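You operate a simulated robot arm through the tools that you are given. There is no shell and no other tool. Be economical: measure what you need, move in short steps, check, and stop when the job is done.

You are at the controls of a simulated two-armed robot. One attempt, no reset.

JOB
Put the white shim on the brown sheet. Put the hand wrapper on the grey sheet. Take the white magazine on the top of the film bench and put it away on the reel cart tray. Put the purple pad on the deck of the empty small pallet. Put the gold seal on the deck of the empty small pallet away on the packing shelf top. Turn the limit dial to 45 degrees. Lift the oiler lid open. Do these in any order. Set down upright: white magazine, purple pad.

Only the result counts: the job must be done as asked and must still hold three seconds after the hand-in. Knocking over, shifting, dropping, spilling or breaking anything else fails it. Lids that push on must go on centred and level and be pressed home; caps that screw on are set level and turned clockwise until they are tight. Flat cloth is picked up by pressing the open fingertips on it (5 to 10 N) and closing them slowly along it; thin cloth reads only 2 to 8 mm in the jaws.

ROBOT AND FRAMES
Two 7-joint arms with fingered hands on one trunk, on a base that drives. Base frame: it is fixed to the floor where the robot stands at the start and does not move with it; the origin is under the middle of the robot, x ahead of it, y to its left, z up. Lengths are in cm, angles in degrees, forces in N, time in s.
The left shoulder is at the start at [7, 14.5, 81.2], the right one opposite. With the tool pointing down near the work surface each hand reaches from about 40 to 78 cm from the robot's upright axis, wherever it stands, measured 20 degrees to its own side. Places, roughly: brown sheet [275, 375, 75]; deck of the empty small pallet [310, 210, 80]; gold seal (5x4x3 cm) [300, 190, 90]; grey sheet [275, 350, 75]; hand wrapper (10x10x23 cm) [310, 130, 90]; limit dial [10, 140, 40]; oiler lid [-470, -80, 90]; packing shelf top [240, -780, 90]; purple pad (9x6x7 cm) [310, 90, 80]; reel cart tray [40, -770, 80]; white magazine (4x4x7 cm) [310, 100, 80]; white shim [50, 25, 50]. Payload 3.5 kg a hand.
The tool frame of a hand sits at the grasp point between the pads (the TCP): z along the fingers, y along the line on which they close. The tips reach 2.5 cm beyond it. The gripper opens to 8.8 cm. The gripper's body begins 2.9 cm behind the TCP. The gripper is a hand of 4 fingers: y runs from the thumb to the fingers, the wrist lies at [-1.3, -9.7, -16.2] in the tool frame, and closing takes about 1.5 s.
Orientation is that of the tool frame in the base frame, as a unit quaternion [x, y, z, w]. With the fingers straight down and the wrist toward the robot, the tool's x, y and z point along [0, 1, 0], [1, 0, 0] and [0, 0, -1] of the base frame.

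CONTROLS
- The arms move only by the tool step_arm. It takes "left_motion", "right_motion" or both (then of equal length, played together; a hand with none holds still); each is a list that holds one entry, the list of rows, each a list of 7 numbers: the finger opening in cm, from 0 to 8.8, then the shift along the base's x, y, z in units of 50 mm (1.0 is 50 mm), then the turn, a rotation vector about the base's x, y, z in units of 4 degrees (1.0 is 4 degrees). In form: [[[grip, x, y, z, wx, wy, wz], ...]]. A call has 1 to 12 rows; each row shifts and turns the commanded pose from where the row before left it. A call with a number of a shift or a turn outside -1 to 1 is refused whole. A row lasts 0.2 s, in which the tool goes at most 5 cm and 8.6 degrees; a call with a longer step from one row to the next is refused whole, and so is a gripper value outside its range. Where a pose cannot be reached the arm comes as near as it can. A force on the tool above 40 N (or 10 N above the force at the start of the call, whichever is more), or a blocked arm, ends the call early, and 0.2 s more pass. The fingers move at their own pace (about 4.5 cm/s each) and stop on an object; they squeeze with about 32 N. The grip force told is the motor's: it shows also when the fingers shut on nothing. Time passes only in rows, and 0.2 s behind the last, so rows that do not move let the fingers close. It gives the time, the measured TCP pose, the force on the tool (base axes), the opening and the grip force at its end, in the units of the frame above (readings bear some noise), with the torque about the TCP (base axes, N m) and any sound that the robot's microphone picked up.
- Cameras (640 x 400 px; columns grow to the right, rows downward): "scene" is now at [12.7, 4.23, 112.86]; the picture's right is [0.47, -0.88, 0.00], its down [-0.52, -0.28, -0.80] and it looks along [0.71, 0.38, -0.59] (base axes); focal length 281 px, centre (320, 200). "left" rides on the left gripper at [-6.4, -8.3, -9.8] in its tool frame; the picture's right is [-0.62, -0.37, 0.69], its down [0.71, -0.63, 0.30] and it looks along [0.32, 0.68, 0.65] (tool axes); focal length 265 px, centre (320, 200). "right" rides on the right gripper at [6.4, -8.3, -9.8] in its tool frame; the picture's right is [-0.62, 0.37, -0.69], its down [-0.71, -0.63, 0.30] and it looks along [-0.32, 0.68, 0.65] (tool axes); focal length 265 px, centre (320, 200). There is no depth. A picture from a camera that has moved, and an enlarged one, comes with that camera's place and axes in the base frame and with its lens.
- capture(camera): a new picture of that camera. No time passes.
- move_column(by): slides the trunk up (or, below 0, down) by that many cm; the arms and the scene camera ride with it, the base frame stays. It gives what a move gives, with no picture.
- steer(legs): drives the robot by 1 to 6 legs, each [ahead, left, turn to the left] in cm, cm and degrees, along the robot's own axes; the way and the turn of a leg run together, so that a leg with both is an arc; at most 150 cm and 180 degrees a leg. The arms and the cameras ride along, it lands a little off, and it stops where it bumps. It gives what a move gives.
- preshape(shape, hand): the hand has 4 fingers and takes this shape, open, in about a second: jaw (thumb against the fingers, like two jaws); tri (thumb and two fingers); tip (a fingertip pinch); poke (one finger out to press); point (the index stretched); flat (the hand flat); cup (the hand cupped); fist (a fist). The gripper value then closes the fingers along that shape, each until it touches; the sizes above hold for jaw. It gives what a move gives, with no picture.
- pan_tilt(pan, tilt): turns the head with the scene camera to pan (to the left, within 86 degrees either way) and tilt (down, from -29 to 69), counted from straight ahead of the robot. It gives what a move gives.
- zoom(camera, box): a new picture of the part [left, top, right, bottom] of that camera's present view, enlarged. No time passes.
- job_done(): hands the job in; it is judged then, once.

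Go step by step. Nothing tells you exact positions but the pictures and the camera data: compare them with the known pose of the tool, close in by small moves and look again before you grip or let go. The budget is 186 turns and 174 pictures, counting those below and the enlarged ones. Unless the task says otherwise, let go and move clear before handing in, and close with one line.

The tools are called after "Emit:" by a JSON object that holds its "fn" and its "kwargs". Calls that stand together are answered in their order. step_arm: Moves the arms, as the interface text tells. Its arguments: {"type":"object","properties":{"left_motion":{"type":"array","items":{"type":"array","items":{"type":"array","items":{"type":"number"}}}},"right_motion":{"type":"array","items":{"type":"array","items":{"type":"array","items":{"type":"number"}}}}},"required":[]} The other tools are called the same way: move_column (by) slides the trunk up or down; preshape (shape, hand) gives the hand a shape; steer (legs) drives the base; pan_tilt (pan, tilt) turns the head that bears the scene camera; capture (camera) takes a picture; zoom (camera, box) takes an enlarged picture of a part of a camera's view; job_done () hands the job in.

At the start:

```text
t: 0.0
left_position: [40.84, 38.31, 87.49]
left_ee_rot: [0.707, 0.707, 0.0, 0.0]
left_wrist_force: [0.6, 0.1, -0.1]
left_moment: [-0.02, 0.0, -0.02]
left_width: 8.75
left_grasp_force: 0.0
left_shape: jaw
right_position: [53.61, -1.29, 79.52]
right_ee_rot: [0.707, 0.707, 0.0, -0.001]
right_wrist_force: [-0.1, -0.2, 0.3]
right_moment: [-0.03, -0.04, -0.01]
right_width: 8.78
right_grasp_force: 0.1
right_shape: jaw
trunk travel left (down, up): [-37.5, 46.5]
robot x, y, heading: [0.15, 0.31, -0.1]
head pan, tilt: [28.0, 36.4]
```

scene: 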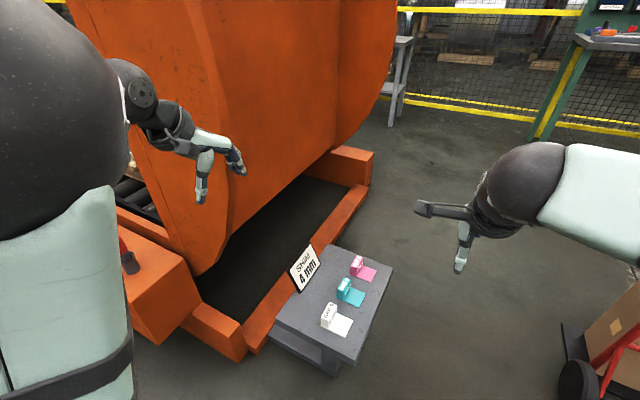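
right: 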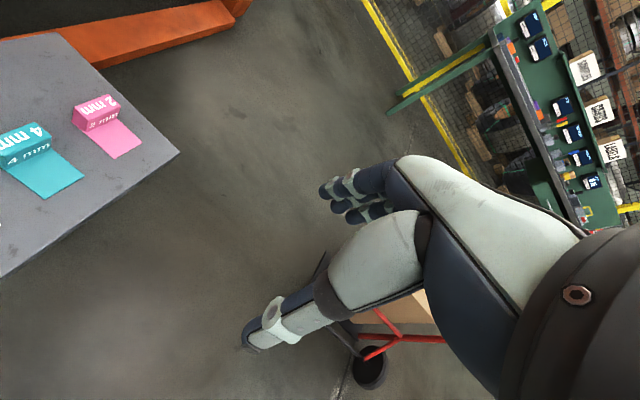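
left: 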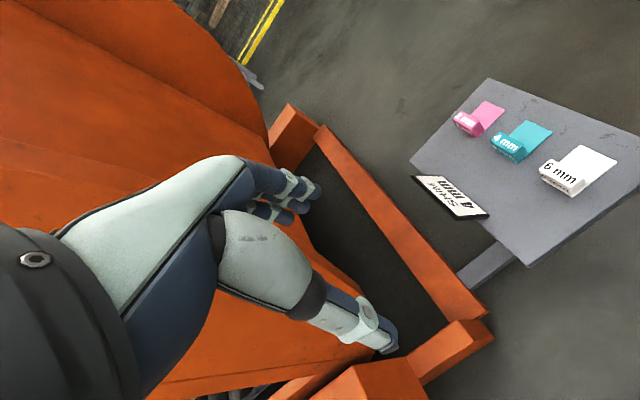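

I see a small grey table with pink, teal and white shims (each with an upright grip block); the white one is nearest. I'll look closer before planning the grip.

Emit:
{"fn": "zoom", "kwargs": {"camera": "scene", "box": [260, 230, 420, 370]}}

Emit:
{"fn": "zoom", "kwargs": {"camera": "left", "box": [400, 70, 640, 270]}}

```text
2.86 times, centred on (340, 300) of scene
camera zoom: at [12.7, 4.23, 112.86], right [0.47, -0.88, 0.0], down [-0.52, -0.28, -0.8], along [0.71, 0.38, -0.59], focal length 804 px, centre (263, -86)
```

zoom: 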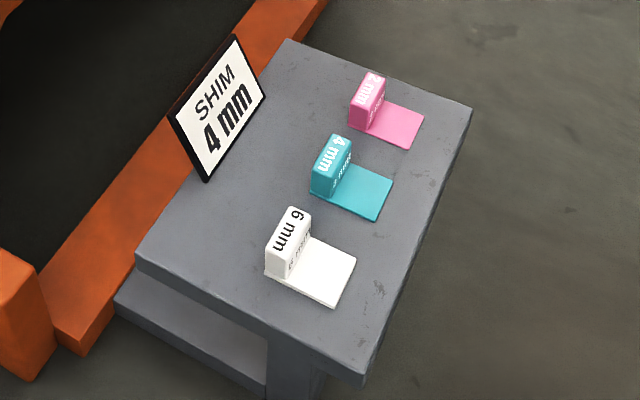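

```text
2.00 times, centred on (520, 170) of left
camera zoom: at [32.63, 31.81, 97.43], right [-0.37, -0.62, -0.69], down [-0.63, 0.71, -0.3], along [0.68, 0.32, -0.65], focal length 531 px, centre (-80, 260)
```

zoom: 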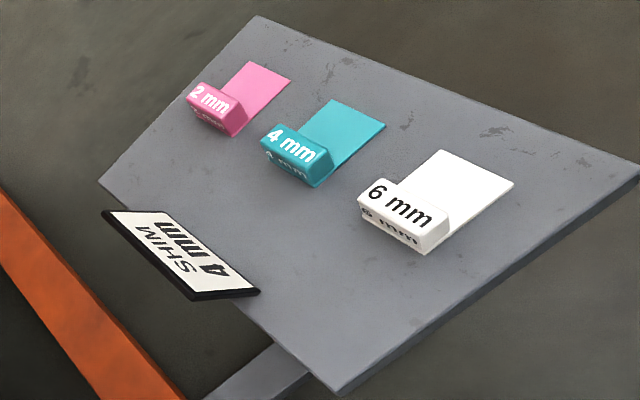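

The white shim's block is at about x 47.8, y 20.7, top z 52, with its plate lying toward −y. I'll bring the left hand above it with the closing line along x.

Emit:
{"fn": "step_arm", "kwargs": {"left_motion": [[[6.5, 0.175, -0.44, -0.6, 0, 0, 0], [6.5, 0.175, -0.44, -0.6, 0, 0, 0], [6.5, 0.175, -0.44, -0.6, 0, 0, 0], [6.5, 0.175, -0.44, -0.6, 0, 0, 0], [6.5, 0.175, -0.44, -0.6, 0, 0, 0], [6.5, 0.175, -0.44, -0.6, 0, 0, 0], [6.5, 0.175, -0.44, -0.6, 0, 0, 0], [6.5, 0.175, -0.44, -0.6, 0, 0, 0]]]}}

Emit:
{"fn": "capture", "kwargs": {"camera": "left"}}

Emit:
{"fn": "capture", "kwargs": {"camera": "scene"}}

```text
t: 1.8
left_position: [48.07, 20.85, 63.29]
left_ee_rot: [0.706, 0.708, 0.0, 0.0]
left_wrist_force: [-0.1, 0.7, 0.7]
left_moment: [0.01, 0.02, 0.02]
left_width: 6.53
left_grasp_force: 0.1
left_shape: jaw
right_position: [53.7, -1.46, 79.48]
right_ee_rot: [0.707, 0.707, -0.001, -0.001]
right_wrist_force: [-0.8, 0.3, -0.3]
right_moment: [-0.04, 0.0, 0.02]
right_width: 8.79
right_grasp_force: 0.0
right_shape: jaw
trunk travel left (down, up): [-37.5, 46.5]
robot x, y, heading: [0.09, 0.21, -0.0]
head pan, tilt: [28.0, 36.4]
```

```text
168 pictures are left
camera left: at [39.8, 14.28, 73.26], right [-0.37, -0.62, -0.69], down [-0.63, 0.71, -0.3], along [0.68, 0.32, -0.65], focal length 265 px, centre (320, 200)
```

left: 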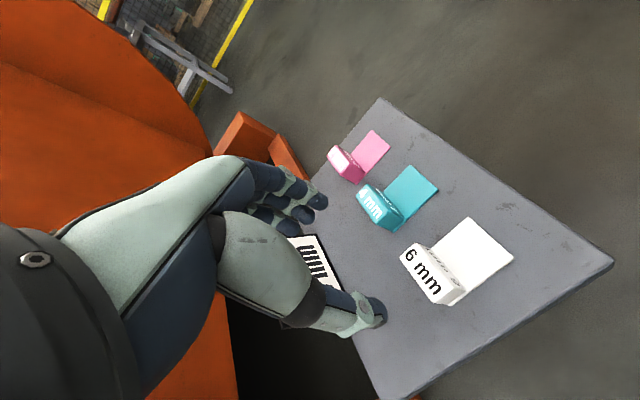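

```text
167 pictures are left
camera scene: at [12.78, 4.21, 112.85], right [0.47, -0.88, 0.0], down [-0.52, -0.28, -0.8], along [0.71, 0.38, -0.59], focal length 281 px, centre (320, 200)
```

scene: 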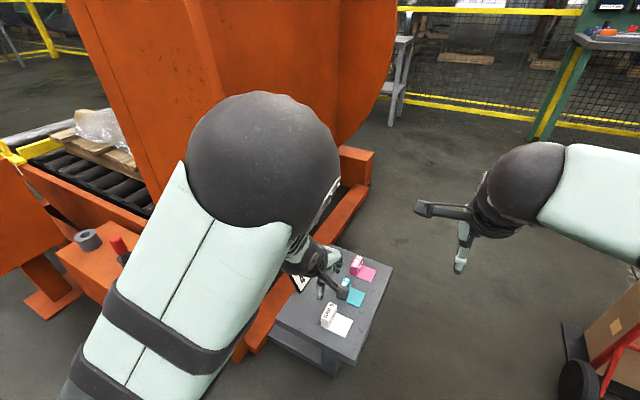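

Emit:
{"fn": "zoom", "kwargs": {"camera": "left", "box": [360, 190, 540, 320]}}

Emit:
{"fn": "zoom", "kwargs": {"camera": "scene", "box": [280, 270, 380, 350]}}

```text
3.08 times, centred on (450, 255) of left
camera zoom: at [39.8, 14.28, 73.26], right [-0.37, -0.62, -0.69], down [-0.63, 0.71, -0.3], along [0.68, 0.32, -0.65], focal length 817 px, centre (-80, 31)
```

zoom: 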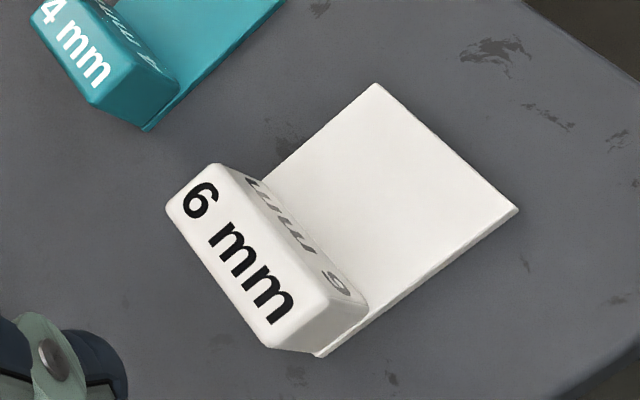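

```text
5.00 times, centred on (330, 310) of scene
camera zoom: at [12.78, 4.21, 112.85], right [0.47, -0.88, 0.0], down [-0.52, -0.28, -0.8], along [0.71, 0.38, -0.59], focal length 1407 px, centre (270, -350)
```

zoom: 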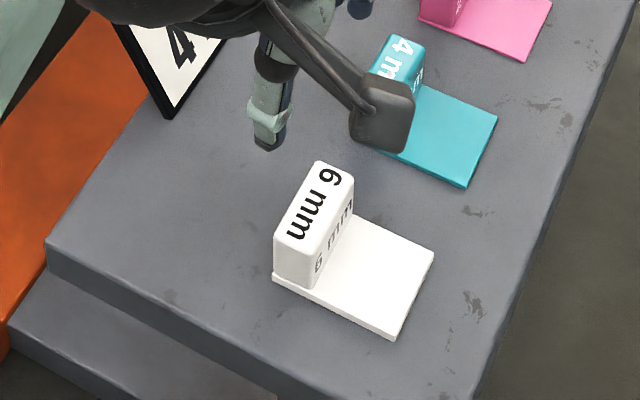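

The shim block top is centred at about (47.6, 20.2, 51.8), aligned with x. Descending onto it.

Emit:
{"fn": "step_arm", "kwargs": {"left_motion": [[[6.8, -0.1, -0.13, -0.1, 0, 0, 0], [6.8, 0, 0, -0.7, 0, 0, 0], [6.8, 0, 0, -0.7, 0, 0, 0], [6.8, 0, 0, -0.5, 0, 0, 0], [6.8, 0, 0, 0, 0, 0, 0]]]}}

Emit:
{"fn": "zoom", "kwargs": {"camera": "left", "box": [200, 130, 480, 330]}}

Emit:
{"fn": "zoom", "kwargs": {"camera": "scene", "box": [280, 240, 400, 340]}}

```text
t: 3.0
left_position: [47.4, 20.12, 53.51]
left_ee_rot: [0.707, 0.707, 0.001, 0.0]
left_wrist_force: [-0.3, -0.8, 0.3]
left_moment: [0.0, -0.03, -0.01]
left_width: 6.8
left_grasp_force: 0.0
left_shape: jaw
right_position: [53.69, -1.3, 79.56]
right_ee_rot: [0.707, 0.707, 0.001, 0.001]
right_wrist_force: [0.2, 0.1, -1.1]
right_moment: [-0.03, -0.01, -0.01]
right_width: 8.8
right_grasp_force: 0.1
right_shape: jaw
trunk travel left (down, up): [-37.5, 46.5]
robot x, y, heading: [0.07, 0.04, -0.0]
head pan, tilt: [28.0, 36.4]
```

```text
2.00 times, centred on (340, 230) of left
camera zoom: at [39.08, 13.57, 63.5], right [-0.37, -0.62, -0.69], down [-0.63, 0.71, -0.3], along [0.68, 0.32, -0.65], focal length 531 px, centre (280, 140)
```

zoom: 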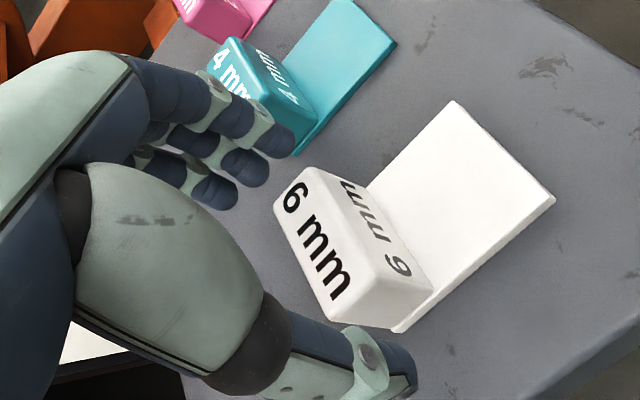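

```text
4.00 times, centred on (340, 290) of scene
camera zoom: at [12.68, 4.22, 112.86], right [0.47, -0.88, 0.0], down [-0.52, -0.28, -0.81], along [0.71, 0.38, -0.59], focal length 1125 px, centre (240, -160)
```

zoom: 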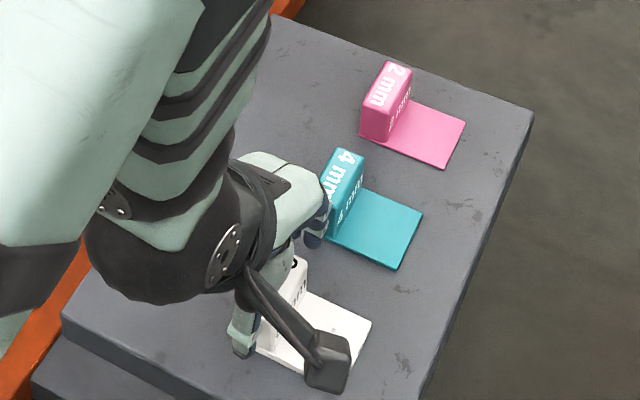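

Emit:
{"fn": "step_arm", "kwargs": {"left_motion": [[[6.6, 0.0, 0.0, -0.35, 0, 0, 0], [6.6, 0, 0, -0.25, 0, 0, 0], [6.6, 0, 0, 0, 0, 0, 0]]]}}

Emit:
{"fn": "zoom", "kwargs": {"camera": "left", "box": [200, 130, 480, 330]}}

```text
t: 3.8
left_position: [47.55, 20.0, 50.53]
left_ee_rot: [0.707, 0.707, 0.0, 0.0]
left_wrist_force: [0.0, -1.0, 0.3]
left_moment: [-0.01, 0.0, 0.0]
left_width: 6.64
left_grasp_force: 0.1
left_shape: jaw
right_position: [53.6, -1.3, 79.48]
right_ee_rot: [0.708, 0.707, 0.0, 0.0]
right_wrist_force: [0.2, 0.3, 0.5]
right_moment: [0.03, 0.01, 0.04]
right_width: 8.75
right_grasp_force: 0.1
right_shape: jaw
trunk travel left (down, up): [-37.5, 46.5]
robot x, y, heading: [0.31, 0.06, -0.1]
head pan, tilt: [28.0, 36.4]
```

```text
2.00 times, centred on (340, 230) of left
camera zoom: at [39.13, 13.53, 60.45], right [-0.37, -0.62, -0.69], down [-0.63, 0.71, -0.3], along [0.68, 0.32, -0.65], focal length 531 px, centre (280, 140)
```

zoom: 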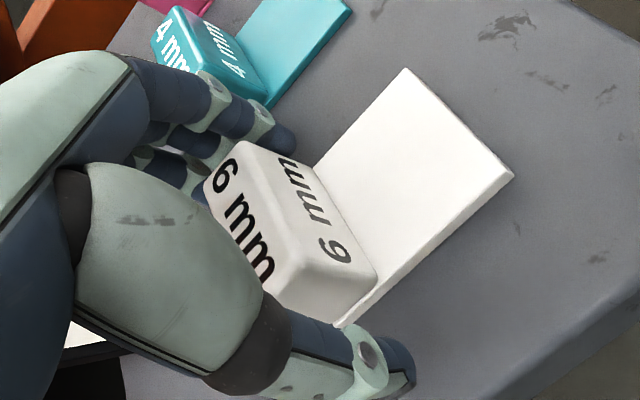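

The block sits between thumb and fingers. Closing now.

Emit:
{"fn": "step_arm", "kwargs": {"left_motion": [[[4.0, 0, 0, 0, 0, 0, 0], [3.0, 0, 0, 0, 0, 0, 0], [2.0, 0, 0, 0, 0, 0, 0], [2.0, 0, 0, 0, 0, 0, 0], [2.0, 0, 0, 0, 0, 0, 0], [2.0, 0, 0, 0, 0, 0, 0]]]}}

Emit:
{"fn": "zoom", "kwargs": {"camera": "left", "box": [200, 130, 480, 330]}}

```text
t: 5.2
left_position: [47.3, 20.13, 50.53]
left_ee_rot: [0.707, 0.707, 0.0, 0.001]
left_wrist_force: [-0.1, -0.5, 0.3]
left_moment: [-0.02, 0.02, 0.01]
left_width: 4.16
left_grasp_force: 31.7
left_shape: jaw
right_position: [53.56, -1.34, 79.52]
right_ee_rot: [0.707, 0.707, 0.0, 0.0]
right_wrist_force: [-0.7, -0.1, 0.3]
right_moment: [0.0, 0.01, 0.02]
right_width: 8.76
right_grasp_force: 0.2
right_shape: jaw
trunk travel left (down, up): [-37.5, 46.5]
robot x, y, heading: [-0.07, -0.05, 0.1]
head pan, tilt: [28.0, 36.4]
```

```text
2.00 times, centred on (340, 230) of left
camera zoom: at [39.12, 13.53, 60.45], right [-0.37, -0.62, -0.69], down [-0.63, 0.71, -0.3], along [0.68, 0.32, -0.65], focal length 531 px, centre (280, 140)
```

zoom: 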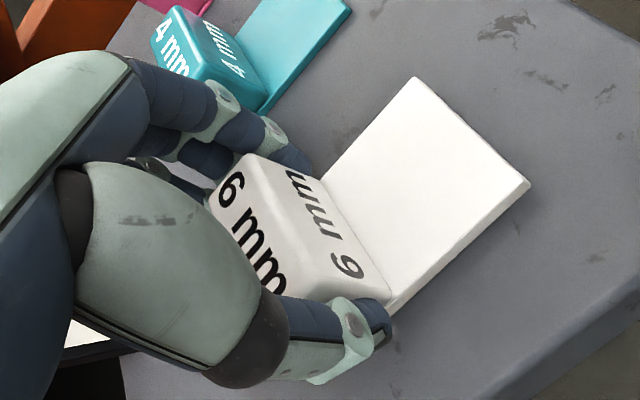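

Gripped at 4.2 cm. Lifting and then looking around for the route.

Emit:
{"fn": "step_arm", "kwargs": {"left_motion": [[[2.0, 0, 0, 0.4, 0, 0, 0], [2.0, 0, 0, 0.8, 0, 0, 0], [2.0, 0, 0, 0.9, 0, 0, 0], [2.0, 0, 0, 0.9, 0, 0, 0], [2.0, 0, 0, 0.9, 0, 0, 0], [2.0, 0, 0, 0.9, 0, 0, 0], [2.0, 0, 0, 0.9, 0, 0, 0]]]}}

Emit:
{"fn": "pan_tilt", "kwargs": {"pan": 0, "tilt": 15}}

Emit:
{"fn": "capture", "kwargs": {"camera": "scene"}}

Emit:
{"fn": "pan_tilt", "kwargs": {"pan": 70, "tilt": 30}}

Emit:
{"fn": "capture", "kwargs": {"camera": "scene"}}

```text
t: 6.8
left_position: [47.54, 19.79, 79.3]
left_ee_rot: [0.708, 0.706, -0.004, 0.008]
left_wrist_force: [0.5, 0.3, -0.1]
left_moment: [0.0, -0.02, 0.0]
left_width: 4.15
left_grasp_force: 32.3
left_shape: jaw
right_position: [53.65, -1.36, 79.39]
right_ee_rot: [0.706, 0.708, 0.0, 0.0]
right_wrist_force: [0.0, -0.2, -0.1]
right_moment: [-0.01, 0.0, -0.01]
right_width: 8.76
right_grasp_force: 0.1
right_shape: jaw
trunk travel left (down, up): [-37.5, 46.5]
robot x, y, heading: [-0.01, -0.09, 0.0]
head pan, tilt: [28.0, 36.4]
```

```text
t: 7.7
left_position: [47.72, 20.07, 79.11]
left_ee_rot: [0.706, 0.708, -0.006, 0.004]
left_wrist_force: [0.7, 0.9, -1.4]
left_moment: [0.01, -0.04, 0.01]
left_width: 4.18
left_grasp_force: 32.7
left_shape: jaw
right_position: [53.65, -1.28, 79.41]
right_ee_rot: [0.708, 0.707, 0.0, 0.0]
right_wrist_force: [0.8, 0.2, -0.1]
right_moment: [0.02, 0.0, -0.01]
right_width: 8.77
right_grasp_force: 0.1
right_shape: jaw
trunk travel left (down, up): [-37.5, 46.5]
robot x, y, heading: [-0.04, 0.02, 0.0]
head pan, tilt: [0.0, 15.0]
```

```text
160 pictures are left
camera scene: at [14.35, 0.14, 116.26], right [0.0, -1.0, 0.0], down [-0.26, 0.0, -0.97], along [0.97, 0.0, -0.26], focal length 281 px, centre (320, 200)
```

scene: 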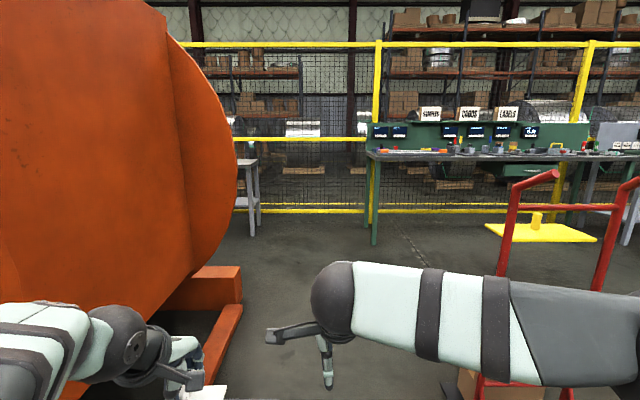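

```text
t: 9.1
left_position: [47.56, 20.06, 78.84]
left_ee_rot: [0.706, 0.708, -0.006, 0.004]
left_wrist_force: [-0.8, -0.1, -0.4]
left_moment: [0.0, 0.02, 0.01]
left_width: 4.16
left_grasp_force: 32.3
left_shape: jaw
right_position: [53.78, -1.4, 79.37]
right_ee_rot: [0.707, 0.707, 0.0, 0.0]
right_wrist_force: [-0.2, 0.7, 0.5]
right_moment: [-0.02, 0.03, 0.0]
right_width: 8.77
right_grasp_force: 0.1
right_shape: jaw
trunk travel left (down, up): [-37.5, 46.5]
robot x, y, heading: [-0.16, -0.06, -0.1]
head pan, tilt: [70.0, 30.0]
```

```text
159 pictures are left
camera scene: at [8.11, 8.62, 113.85], right [0.94, -0.34, 0.0], down [-0.17, -0.47, -0.87], along [0.3, 0.81, -0.5], focal length 281 px, centre (320, 200)
```

scene: 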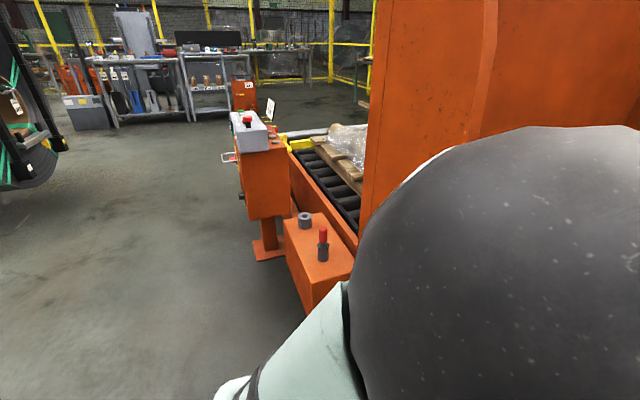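

The shim is held. Machine and dial pedestal stand to the left; the film bench is behind the machine at about x 310. I'll check the right side for the hand truck before driving ahead.

Emit:
{"fn": "pan_tilt", "kwargs": {"pan": -30, "tilt": 35}}

Emit:
{"fn": "capture", "kwargs": {"camera": "scene"}}

```text
t: 10.9
left_position: [47.68, 19.97, 78.94]
left_ee_rot: [0.706, 0.708, -0.006, 0.004]
left_wrist_force: [-1.0, -0.5, -0.7]
left_moment: [0.0, -0.01, 0.0]
left_width: 4.18
left_grasp_force: 32.3
left_shape: jaw
right_position: [53.7, -1.25, 79.55]
right_ee_rot: [0.707, 0.707, -0.001, 0.0]
right_wrist_force: [-0.5, 0.6, 0.4]
right_moment: [0.02, 0.03, 0.0]
right_width: 8.76
right_grasp_force: 0.1
right_shape: jaw
trunk travel left (down, up): [-37.5, 46.5]
robot x, y, heading: [0.04, 0.07, 0.3]
head pan, tilt: [-30.0, 35.0]
```

```text
158 pictures are left
camera scene: at [12.64, -4.27, 113.07], right [-0.5, -0.87, 0.0], down [-0.5, 0.29, -0.82], along [0.71, -0.41, -0.57], focal length 281 px, centre (320, 200)
```

scene: 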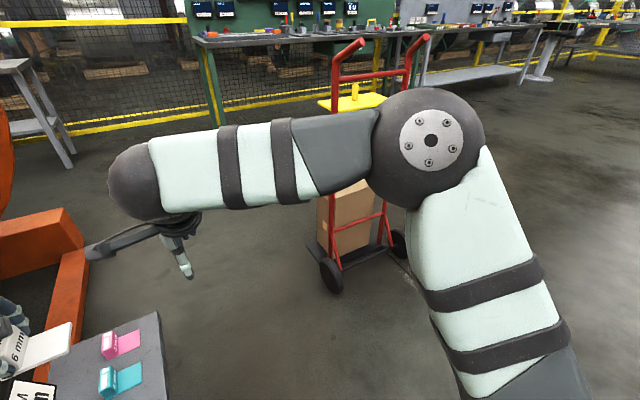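

The hand truck is at about x 85–120, y ≤ −52; the shim table ends at y≈11. I'll slip right, then drive ahead between them.

Emit:
{"fn": "steer", "kwargs": {"legs": [[0, -19, 0], [150, 0, 0], [30, 0, 0]]}}

Emit:
{"fn": "pan_tilt", "kwargs": {"pan": 45, "tilt": 20}}

Emit:
{"fn": "capture", "kwargs": {"camera": "scene"}}

```text
t: 21.1
left_position: [226.7, -1.4, 78.91]
left_ee_rot: [0.711, 0.704, -0.006, 0.005]
left_wrist_force: [-0.4, -0.9, 0.0]
left_moment: [-0.01, -0.01, 0.0]
left_width: 4.15
left_grasp_force: 31.6
left_shape: jaw
right_position: [232.51, -22.88, 79.51]
right_ee_rot: [0.711, 0.703, -0.001, -0.001]
right_wrist_force: [1.2, 0.7, 1.1]
right_moment: [0.04, 0.01, 0.02]
right_width: 8.77
right_grasp_force: 0.1
right_shape: jaw
trunk travel left (down, up): [-37.5, 46.5]
robot x, y, heading: [178.78, -20.86, -0.6]
head pan, tilt: [-30.0, 35.0]
```

```text
t: 22.6
left_position: [226.64, -1.33, 78.91]
left_ee_rot: [0.711, 0.703, -0.007, 0.005]
left_wrist_force: [-0.6, -0.1, -1.3]
left_moment: [0.0, -0.01, 0.02]
left_width: 4.16
left_grasp_force: 31.1
left_shape: jaw
right_position: [232.53, -22.77, 79.43]
right_ee_rot: [0.711, 0.703, 0.0, 0.0]
right_wrist_force: [0.2, -0.2, 0.2]
right_moment: [-0.02, 0.0, 0.02]
right_width: 8.76
right_grasp_force: 0.1
right_shape: jaw
trunk travel left (down, up): [-37.5, 46.5]
robot x, y, heading: [178.93, -20.62, -1.0]
head pan, tilt: [45.0, 20.0]
```

```text
157 pictures are left
camera scene: at [190.5, -14.23, 115.46], right [0.7, -0.72, 0.0], down [-0.25, -0.24, -0.94], along [0.67, 0.66, -0.34], focal length 281 px, centre (320, 200)
```

scene: 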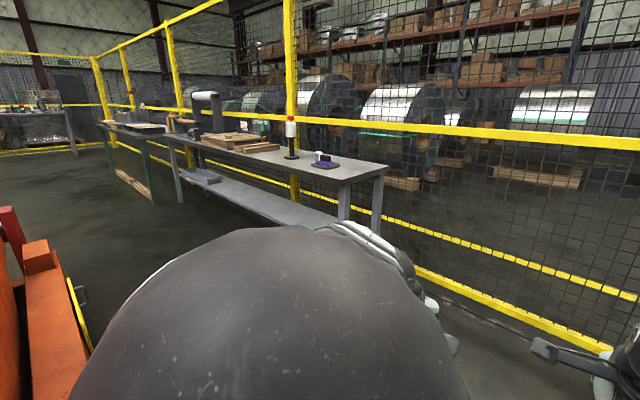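

The film bench runs along the fence from about y 75 upward. Zooming in.

Emit:
{"fn": "zoom", "kwargs": {"camera": "scene", "box": [80, 80, 400, 240]}}

```text
2.00 times, centred on (240, 160) of scene
camera zoom: at [190.5, -14.23, 115.46], right [0.7, -0.72, 0.0], down [-0.25, -0.24, -0.94], along [0.67, 0.66, -0.34], focal length 563 px, centre (480, 280)
```

zoom: 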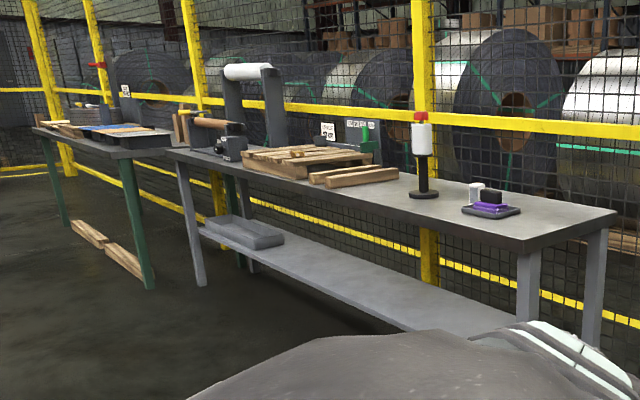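

The purple pad, white magazine, hand wrapper on its post, small pallet and, on the further bench, the sheets are all in this row. I'll move ahead to x≈232, raise the trunk, and look along the aisle.

Emit:
{"fn": "steer", "kwargs": {"legs": [[53, 0, 0.8]]}}

Emit:
{"fn": "move_column", "kwargs": {"by": 33}}

Emit:
{"fn": "pan_tilt", "kwargs": {"pan": 80, "tilt": 30}}

Emit:
{"fn": "capture", "kwargs": {"camera": "scene"}}

```text
t: 25.6
left_position: [278.85, -0.96, 78.98]
left_ee_rot: [0.706, 0.709, -0.006, 0.004]
left_wrist_force: [0.7, -0.1, -0.8]
left_moment: [-0.01, 0.03, -0.02]
left_width: 4.15
left_grasp_force: 32.4
left_shape: jaw
right_position: [285.07, -22.18, 79.46]
right_ee_rot: [0.707, 0.707, 0.0, 0.0]
right_wrist_force: [0.7, -0.7, -0.1]
right_moment: [0.0, 0.0, -0.02]
right_width: 8.74
right_grasp_force: 0.0
right_shape: jaw
trunk travel left (down, up): [-37.5, 46.5]
robot x, y, heading: [231.08, -20.97, 0.1]
head pan, tilt: [45.0, 20.0]
```

```text
t: 28.9
left_position: [278.86, -0.84, 111.98]
left_ee_rot: [0.706, 0.708, -0.007, 0.006]
left_wrist_force: [0.2, 0.0, -0.9]
left_moment: [-0.01, 0.01, -0.02]
left_width: 4.15
left_grasp_force: 32.0
left_shape: jaw
right_position: [284.91, -22.31, 112.55]
right_ee_rot: [0.706, 0.708, 0.0, 0.0]
right_wrist_force: [-0.5, -0.1, 0.0]
right_moment: [-0.03, 0.01, -0.02]
right_width: 8.75
right_grasp_force: 0.0
right_shape: jaw
trunk travel left (down, up): [-70.5, 13.5]
robot x, y, heading: [230.91, -21.13, 0.1]
head pan, tilt: [45.0, 20.0]
```

```text
t: 29.9
left_position: [278.84, -0.88, 111.94]
left_ee_rot: [0.706, 0.708, -0.007, 0.006]
left_wrist_force: [0.6, -0.8, -0.8]
left_moment: [-0.01, 0.01, 0.0]
left_width: 4.18
left_grasp_force: 32.0
left_shape: jaw
right_position: [285.01, -22.4, 112.47]
right_ee_rot: [0.706, 0.708, 0.0, 0.0]
right_wrist_force: [0.0, -0.8, 0.4]
right_moment: [-0.01, 0.01, 0.02]
right_width: 8.76
right_grasp_force: 0.1
right_shape: jaw
trunk travel left (down, up): [-70.5, 13.5]
robot x, y, heading: [231.25, -21.0, -0.0]
head pan, tilt: [80.0, 30.0]
```

```text
155 pictures are left
camera scene: at [237.84, -12.03, 146.85], right [0.98, -0.17, 0.0], down [-0.09, -0.49, -0.87], along [0.15, 0.85, -0.5], focal length 281 px, centre (320, 200)
```

scene: 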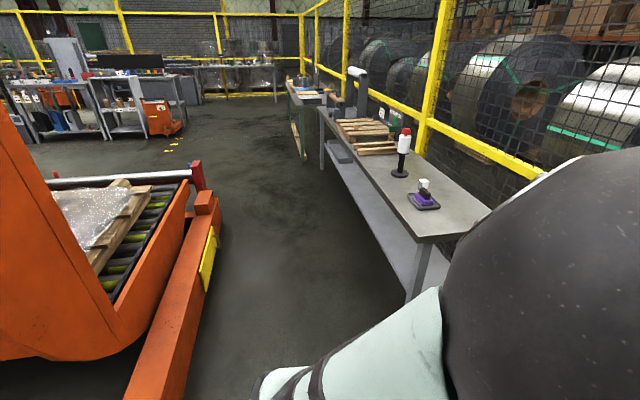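

The aisle runs between the machine (x≈192) and the bench (x≈285). Strafing left along it to stand before the wrapper.

Emit:
{"fn": "steer", "kwargs": {"legs": [[4, 120, 0], [0, 51, 0]]}}

Emit:
{"fn": "pan_tilt", "kwargs": {"pan": -10, "tilt": 45}}

Emit:
{"fn": "capture", "kwargs": {"camera": "scene"}}

Emit:
{"fn": "pan_tilt", "kwargs": {"pan": 45, "tilt": 35}}

Emit:
{"fn": "capture", "kwargs": {"camera": "scene"}}

```text
t: 38.5
left_position: [285.33, 168.36, 112.01]
left_ee_rot: [0.714, 0.701, -0.006, 0.005]
left_wrist_force: [0.5, 0.8, -0.5]
left_moment: [0.04, 0.0, 0.0]
left_width: 4.17
left_grasp_force: 32.0
left_shape: jaw
right_position: [291.06, 146.95, 112.39]
right_ee_rot: [0.714, 0.7, 0.0, -0.001]
right_wrist_force: [1.4, 0.6, 0.0]
right_moment: [0.01, 0.02, 0.0]
right_width: 8.78
right_grasp_force: 0.2
right_shape: jaw
trunk travel left (down, up): [-70.5, 13.5]
robot x, y, heading: [236.75, 149.54, -0.8]
head pan, tilt: [80.0, 30.0]
```

```text
t: 40.2
left_position: [285.31, 168.51, 111.96]
left_ee_rot: [0.714, 0.7, -0.007, 0.006]
left_wrist_force: [-0.3, -1.3, -2.1]
left_moment: [0.02, -0.01, -0.03]
left_width: 4.17
left_grasp_force: 32.2
left_shape: jaw
right_position: [290.9, 146.99, 112.57]
right_ee_rot: [0.714, 0.7, 0.0, 0.0]
right_wrist_force: [0.1, -0.3, 0.3]
right_moment: [-0.01, -0.01, 0.04]
right_width: 8.75
right_grasp_force: 0.1
right_shape: jaw
trunk travel left (down, up): [-70.5, 13.5]
robot x, y, heading: [237.59, 149.62, -1.0]
head pan, tilt: [-10.0, 45.0]
```

```text
154 pictures are left
camera scene: at [250.27, 147.87, 144.59], right [-0.19, -0.98, 0.0], down [-0.69, 0.14, -0.71], along [0.69, -0.14, -0.71], focal length 281 px, centre (320, 200)
```

scene: 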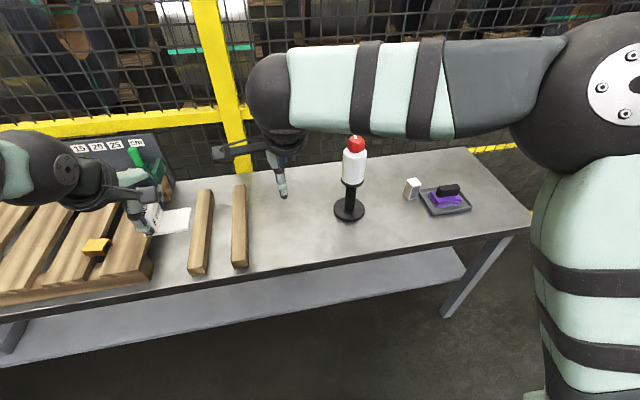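

```text
t: 41.4
left_position: [285.33, 168.51, 112.07]
left_ee_rot: [0.714, 0.7, -0.008, 0.007]
left_wrist_force: [-0.7, 0.2, 0.2]
left_moment: [0.01, -0.01, 0.01]
left_width: 4.14
left_grasp_force: 31.8
left_shape: jaw
right_position: [290.87, 146.95, 112.45]
right_ee_rot: [0.715, 0.699, 0.0, 0.0]
right_wrist_force: [-0.3, -0.2, 0.0]
right_moment: [-0.02, 0.0, 0.02]
right_width: 8.78
right_grasp_force: 0.0
right_shape: jaw
trunk travel left (down, up): [-70.5, 13.5]
robot x, y, heading: [237.41, 149.25, -1.5]
head pan, tilt: [45.0, 35.0]
```

```text
153 pictures are left
camera scene: at [248.66, 155.54, 146.07], right [0.69, -0.72, 0.0], down [-0.41, -0.4, -0.82], along [0.59, 0.57, -0.57], focal length 281 px, centre (320, 200)
```

scene: 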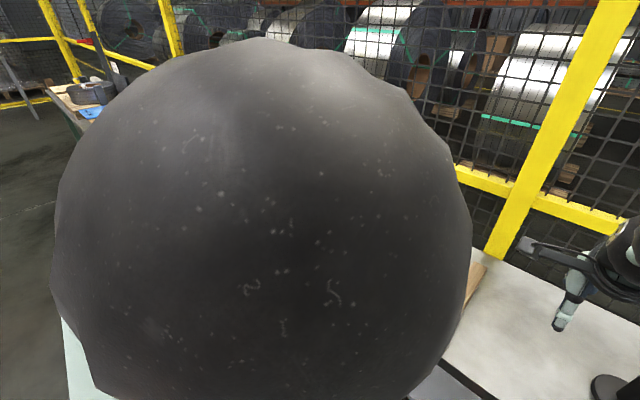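

Emit:
{"fn": "pan_tilt", "kwargs": {"pan": -15, "tilt": 45}}

Emit:
{"fn": "zoom", "kwargs": {"camera": "scene", "box": [250, 110, 500, 250]}}

Emit:
{"fn": "capture", "kwargs": {"camera": "right"}}

```text
t: 42.7
left_position: [285.32, 168.42, 111.98]
left_ee_rot: [0.713, 0.701, -0.007, 0.006]
left_wrist_force: [0.5, 0.0, -0.3]
left_moment: [0.04, 0.04, 0.03]
left_width: 4.16
left_grasp_force: 32.1
left_shape: jaw
right_position: [290.98, 147.06, 112.5]
right_ee_rot: [0.715, 0.699, 0.0, 0.0]
right_wrist_force: [0.6, -0.1, 0.5]
right_moment: [-0.01, 0.02, 0.0]
right_width: 8.76
right_grasp_force: 0.0
right_shape: jaw
trunk travel left (down, up): [-70.5, 13.5]
robot x, y, heading: [237.53, 149.43, -1.2]
head pan, tilt: [-15.0, 45.0]
```

```text
2.56 times, centred on (375, 180) of scene
camera zoom: at [250.1, 147.19, 144.59], right [-0.28, -0.96, 0.0], down [-0.68, 0.2, -0.71], along [0.68, -0.2, -0.71], focal length 720 px, centre (179, 251)
```

zoom: 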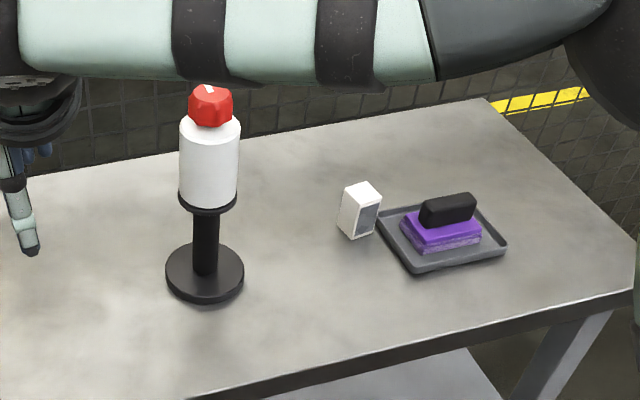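

```text
151 pictures are left
camera right: at [282.72, 153.62, 122.34], right [0.36, -0.63, 0.69], down [-0.65, -0.7, -0.3], along [0.68, -0.34, -0.65], focal length 265 px, centre (320, 200)
```

right: 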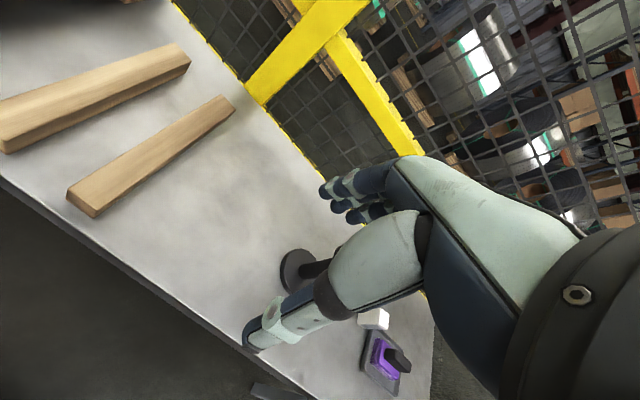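

The wrapper stands at about (308, 127), roll roughly z 91–100. I'll shift the robot right a bit and roll the right hand about x so its fingers point to +y for a side grip with the closing line along x.

Emit:
{"fn": "steer", "kwargs": {"legs": [[3, -17, 1.2]]}}

Emit:
{"fn": "step_arm", "kwargs": {"right_motion": [[[8.8, 0, -0.2, 0, 1, 0, 0], [8.8, 0, -0.2, 0, 1, 0, 0], [8.8, 0, -0.2, 0, 1, 0, 0], [8.8, 0, -0.2, 0, 1, 0, 0], [8.8, 0, -0.2, 0, 1, 0, 0], [8.8, 0, -0.2, 0, 1, 0, 0], [8.8, 0, -0.2, 0, 1, 0, 0], [8.8, 0, -0.2, 0, 1, 0, 0], [8.8, 0, -0.2, 0, 1, 0, 0], [8.8, 0, -0.2, 0, 1, 0, 0], [8.8, 0, -0.2, 0, 1, 0, 0], [8.8, 0, -0.2, 0, 1, 0, 0]]]}}

Emit:
{"fn": "step_arm", "kwargs": {"right_motion": [[[8.8, 0, -0.2, 0, 1, 0, 0], [8.8, 0, -0.2, 0, 1, 0, 0], [8.8, 0, -0.2, 0, 1, 0, 0], [8.8, 0, -0.2, 0, 1, 0, 0], [8.8, 0, -0.2, 0, 1, 0, 0], [8.8, 0, -0.2, 0, 1, 0, 0], [8.8, 0, -0.2, 0, 1, 0, 0], [8.8, 0, 0, 0, 0, 0, 0]]]}}

Emit:
{"fn": "capture", "kwargs": {"camera": "scene"}}

Emit:
{"fn": "capture", "kwargs": {"camera": "right"}}

```text
t: 44.2
left_position: [287.59, 152.87, 112.0]
left_ee_rot: [0.706, 0.708, -0.008, 0.007]
left_wrist_force: [-0.3, -0.8, 0.6]
left_moment: [0.0, -0.04, -0.04]
left_width: 4.13
left_grasp_force: 32.2
left_shape: jaw
right_position: [293.74, 131.58, 112.32]
right_ee_rot: [0.707, 0.707, -0.001, 0.0]
right_wrist_force: [-0.9, 0.7, -0.4]
right_moment: [-0.01, 0.02, 0.02]
right_width: 8.74
right_grasp_force: 0.1
right_shape: jaw
trunk travel left (down, up): [-70.5, 13.5]
robot x, y, heading: [239.75, 132.54, -0.1]
head pan, tilt: [-15.0, 45.0]
```

```text
t: 46.8
left_position: [287.63, 152.64, 112.01]
left_ee_rot: [0.706, 0.708, -0.007, 0.006]
left_wrist_force: [-0.2, -0.4, -0.6]
left_moment: [0.03, -0.02, -0.04]
left_width: 4.17
left_grasp_force: 32.0
left_shape: jaw
right_position: [293.84, 119.31, 112.39]
right_ee_rot: [0.645, 0.646, 0.289, -0.287]
right_wrist_force: [0.4, -0.4, 0.4]
right_moment: [-0.02, -0.01, 0.0]
right_width: 8.78
right_grasp_force: 0.0
right_shape: jaw
trunk travel left (down, up): [-70.5, 13.5]
robot x, y, heading: [240.29, 132.49, 0.2]
head pan, tilt: [-15.0, 45.0]
```

```text
t: 48.6
left_position: [287.76, 152.74, 111.91]
left_ee_rot: [0.706, 0.708, -0.008, 0.007]
left_wrist_force: [0.3, -0.3, -1.4]
left_moment: [-0.01, -0.02, -0.03]
left_width: 4.16
left_grasp_force: 31.9
left_shape: jaw
right_position: [293.84, 112.3, 112.45]
right_ee_rot: [0.557, 0.557, 0.435, -0.435]
right_wrist_force: [-0.1, 0.2, -0.7]
right_moment: [0.01, -0.02, 0.01]
right_width: 8.73
right_grasp_force: 0.0
right_shape: jaw
trunk travel left (down, up): [-70.5, 13.5]
robot x, y, heading: [240.34, 132.71, 0.0]
head pan, tilt: [-15.0, 45.0]
```

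```text
150 pictures are left
camera scene: at [252.98, 130.66, 144.59], right [-0.26, -0.97, 0.0], down [-0.68, 0.18, -0.71], along [0.68, -0.18, -0.71], focal length 281 px, centre (320, 200)
```

scene: 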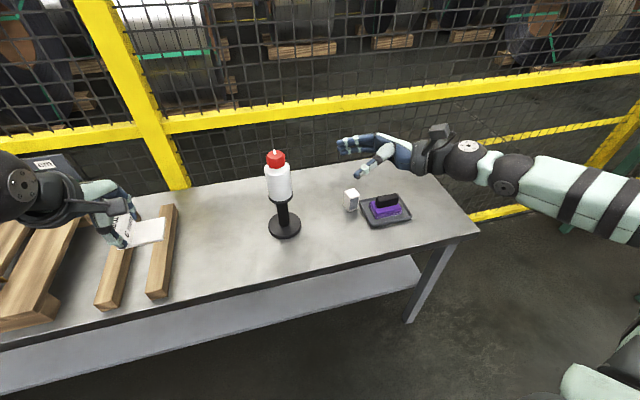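

```text
149 pictures are left
camera right: at [285.42, 104.42, 121.13], right [0.37, -0.82, -0.43], down [-0.63, 0.12, -0.77], along [0.68, 0.56, -0.47], focal length 265 px, centre (320, 200)
```

right: 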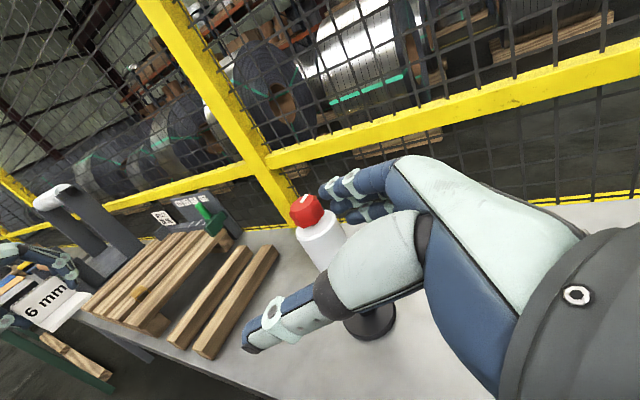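

Triangulated: cap centre (309.2, 127.1, 103), roll centre z≈95. Moving the right hand to the right side of the roll, at its height.

Emit:
{"fn": "step_arm", "kwargs": {"right_motion": [[[8.8, 0.62, 0, -0.4, 0, 0, 0], [8.8, 0.62, 0, -0.6, 0, 0, 0], [8.8, 0.62, 0, -0.6, 0, 0, 0], [8.8, 0.62, 0, -0.6, 0, 0, 0], [8.8, 0.62, 0, -0.6, 0, 0, 0], [8.8, 0, 0, -0.5, 0, 0, 0], [8.8, 0, 0, 0, 0, 0, 0]]]}}

Emit:
{"fn": "capture", "kwargs": {"camera": "scene"}}

Emit:
{"fn": "capture", "kwargs": {"camera": "right"}}

```text
t: 50.2
left_position: [287.62, 152.63, 111.99]
left_ee_rot: [0.706, 0.708, -0.008, 0.006]
left_wrist_force: [-0.4, -0.2, -0.9]
left_moment: [-0.02, -0.01, 0.01]
left_width: 4.15
left_grasp_force: 32.2
left_shape: jaw
right_position: [309.35, 112.44, 95.91]
right_ee_rot: [0.556, 0.558, 0.435, -0.436]
right_wrist_force: [0.0, 0.4, 0.7]
right_moment: [0.01, 0.03, -0.03]
right_width: 8.79
right_grasp_force: 0.0
right_shape: jaw
trunk travel left (down, up): [-70.5, 13.5]
robot x, y, heading: [240.0, 132.5, -0.1]
head pan, tilt: [-15.0, 45.0]
```

```text
148 pictures are left
camera scene: at [252.97, 130.63, 144.59], right [-0.26, -0.97, 0.0], down [-0.68, 0.18, -0.71], along [0.68, -0.18, -0.71], focal length 281 px, centre (320, 200)
```

scene: 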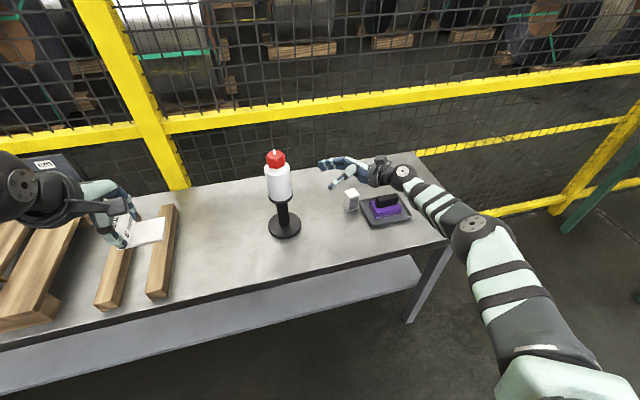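

```text
147 pictures are left
camera right: at [300.89, 104.41, 104.52], right [0.37, -0.82, -0.43], down [-0.63, 0.12, -0.77], along [0.68, 0.56, -0.47], focal length 265 px, centre (320, 200)
```

right: 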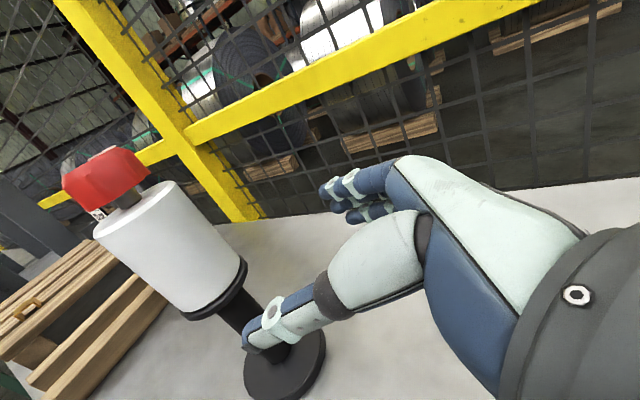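

Emit:
{"fn": "step_arm", "kwargs": {"right_motion": [[[8.8, 0, 0.8, 0, 0, 0, 0], [8.8, 0, 0.8, 0, 0, 0, 0], [8.8, 0, 0, 0, 0, 0, 0]]]}}

Emit:
{"fn": "capture", "kwargs": {"camera": "right"}}

Emit:
{"fn": "zoom", "kwargs": {"camera": "scene", "box": [220, 130, 380, 230]}}

```text
t: 51.0
left_position: [287.66, 152.68, 112.02]
left_ee_rot: [0.706, 0.708, -0.007, 0.006]
left_wrist_force: [0.0, -0.2, -0.2]
left_moment: [-0.01, -0.02, -0.03]
left_width: 4.19
left_grasp_force: 32.2
left_shape: jaw
right_position: [309.17, 120.1, 95.95]
right_ee_rot: [0.557, 0.558, 0.435, -0.434]
right_wrist_force: [-0.3, -0.2, -0.2]
right_moment: [0.02, 0.02, -0.01]
right_width: 8.75
right_grasp_force: 0.1
right_shape: jaw
trunk travel left (down, up): [-70.5, 13.5]
robot x, y, heading: [240.27, 132.6, 0.3]
head pan, tilt: [-15.0, 45.0]
```

```text
146 pictures are left
camera right: at [300.84, 112.07, 104.49], right [0.37, -0.82, -0.43], down [-0.63, 0.12, -0.77], along [0.68, 0.56, -0.47], focal length 265 px, centre (320, 200)
```

right: 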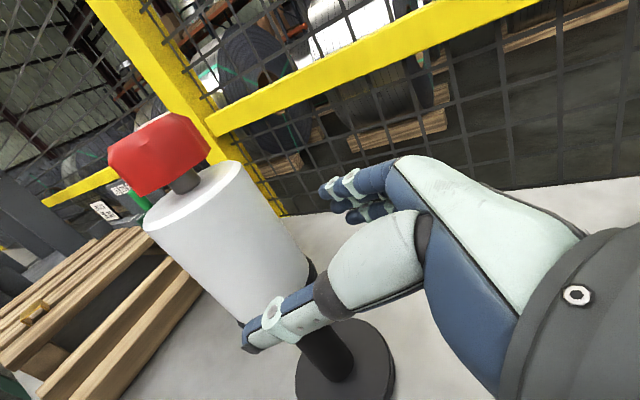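

```text
4.00 times, centred on (300, 180) of scene
camera zoom: at [252.98, 130.52, 144.59], right [-0.26, -0.97, 0.0], down [-0.68, 0.18, -0.71], along [0.68, -0.18, -0.71], focal length 1125 px, centre (400, 280)
```

zoom: 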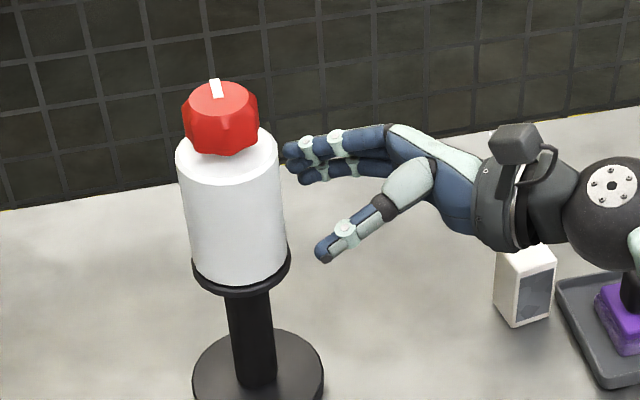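

Emit:
{"fn": "step_arm", "kwargs": {"right_motion": [[[8.8, 0, 0.4, 0, 0, 0, 0], [8.8, 0, 0.4, 0, 0, 0, 0], [8.8, 0, 0.2, 0, 0, 0, 0], [8.8, 0, 0.18, 0, 0, 0, 0], [8.8, 0, 0, 0, 0, 0, 0]]]}}

Emit:
{"fn": "zoom", "kwargs": {"camera": "scene", "box": [220, 130, 380, 230]}}

Emit:
{"fn": "capture", "kwargs": {"camera": "right"}}

```text
t: 52.2
left_position: [287.69, 152.84, 112.03]
left_ee_rot: [0.706, 0.708, -0.007, 0.006]
left_wrist_force: [0.9, 0.3, 0.1]
left_moment: [0.01, -0.05, -0.03]
left_width: 4.15
left_grasp_force: 31.9
left_shape: jaw
right_position: [309.24, 126.26, 95.91]
right_ee_rot: [0.557, 0.557, 0.436, -0.435]
right_wrist_force: [-0.2, -0.1, -0.1]
right_moment: [-0.01, 0.03, -0.05]
right_width: 8.8
right_grasp_force: 0.1
right_shape: jaw
trunk travel left (down, up): [-70.5, 13.5]
robot x, y, heading: [239.64, 132.54, 0.0]
head pan, tilt: [-15.0, 45.0]
```

```text
4.00 times, centred on (300, 180) of scene
camera zoom: at [252.98, 130.6, 144.59], right [-0.26, -0.97, 0.0], down [-0.68, 0.18, -0.71], along [0.68, -0.18, -0.71], focal length 1125 px, centre (400, 280)
```

zoom: 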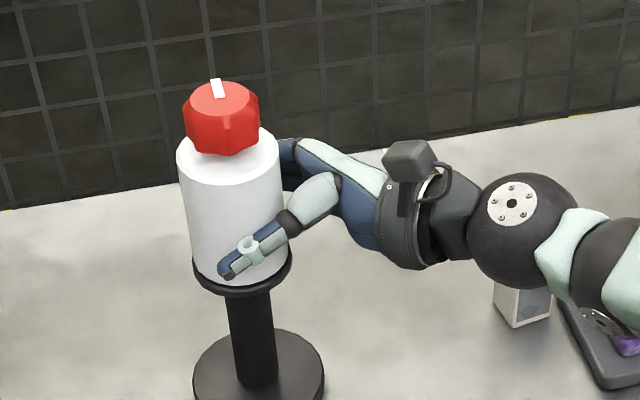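

```text
143 pictures are left
camera right: at [300.91, 118.31, 104.5], right [0.37, -0.82, -0.43], down [-0.63, 0.12, -0.77], along [0.68, 0.56, -0.47], focal length 265 px, centre (320, 200)
```

right: 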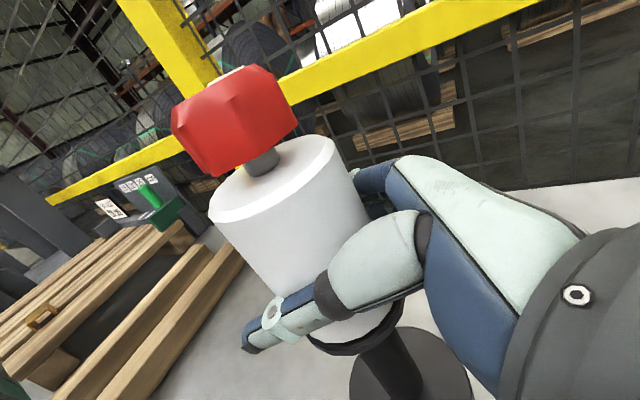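

Fingers straddle the roll with no contact force. Closing.

Emit:
{"fn": "step_arm", "kwargs": {"right_motion": [[[7.5, 0, 0, 0, 0, 0, 0], [6.5, 0, 0, 0, 0, 0, 0], [5.5, 0, 0, 0, 0, 0, 0], [5.0, 0, 0, 0, 0, 0, 0], [5.0, 0, 0, 0, 0, 0, 0], [5.0, 0, 0, 0, 0, 0, 0]]]}}

Emit:
{"fn": "step_arm", "kwargs": {"right_motion": [[[5.0, 0, 0, 0.2, 0, 0, 0], [5.0, 0, 0, 0.2, 0, 0, 0], [5.0, 0, 0, 0.2, 0, 0, 0], [5.0, 0, 0, 0, 0, 0, 0]]]}}

Emit:
{"fn": "capture", "kwargs": {"camera": "scene"}}

```text
t: 53.6
left_position: [287.69, 152.67, 112.01]
left_ee_rot: [0.706, 0.708, -0.007, 0.006]
left_wrist_force: [-0.1, 0.5, -0.4]
left_moment: [0.01, 0.0, 0.03]
left_width: 4.15
left_grasp_force: 32.2
left_shape: jaw
right_position: [309.21, 126.3, 95.97]
right_ee_rot: [0.557, 0.557, 0.436, -0.435]
right_wrist_force: [-0.7, 1.3, -0.2]
right_moment: [0.01, -0.11, 0.03]
right_width: 5.02
right_grasp_force: 31.8
right_shape: jaw
trunk travel left (down, up): [-70.5, 13.5]
robot x, y, heading: [239.91, 132.32, -0.1]
head pan, tilt: [-15.0, 45.0]
```

```text
t: 54.6
left_position: [287.89, 152.71, 111.95]
left_ee_rot: [0.706, 0.708, -0.008, 0.005]
left_wrist_force: [-0.8, -0.1, -0.4]
left_moment: [0.01, 0.0, -0.03]
left_width: 4.16
left_grasp_force: 32.5
left_shape: jaw
right_position: [309.38, 126.26, 98.75]
right_ee_rot: [0.558, 0.557, 0.434, -0.436]
right_wrist_force: [-0.2, -0.5, -7.1]
right_moment: [0.02, -0.01, 0.04]
right_width: 5.01
right_grasp_force: 31.6
right_shape: jaw
trunk travel left (down, up): [-70.5, 13.5]
robot x, y, heading: [240.24, 133.03, -0.2]
head pan, tilt: [-15.0, 45.0]
```

```text
142 pictures are left
camera scene: at [253.17, 130.6, 144.57], right [-0.26, -0.97, 0.0], down [-0.68, 0.18, -0.71], along [0.68, -0.18, -0.71], focal length 281 px, centre (320, 200)
```

scene: 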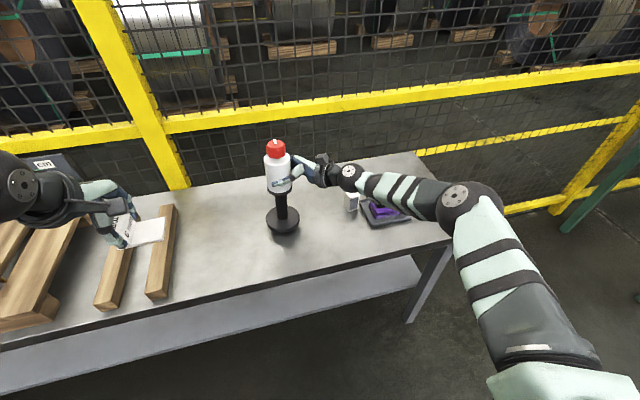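

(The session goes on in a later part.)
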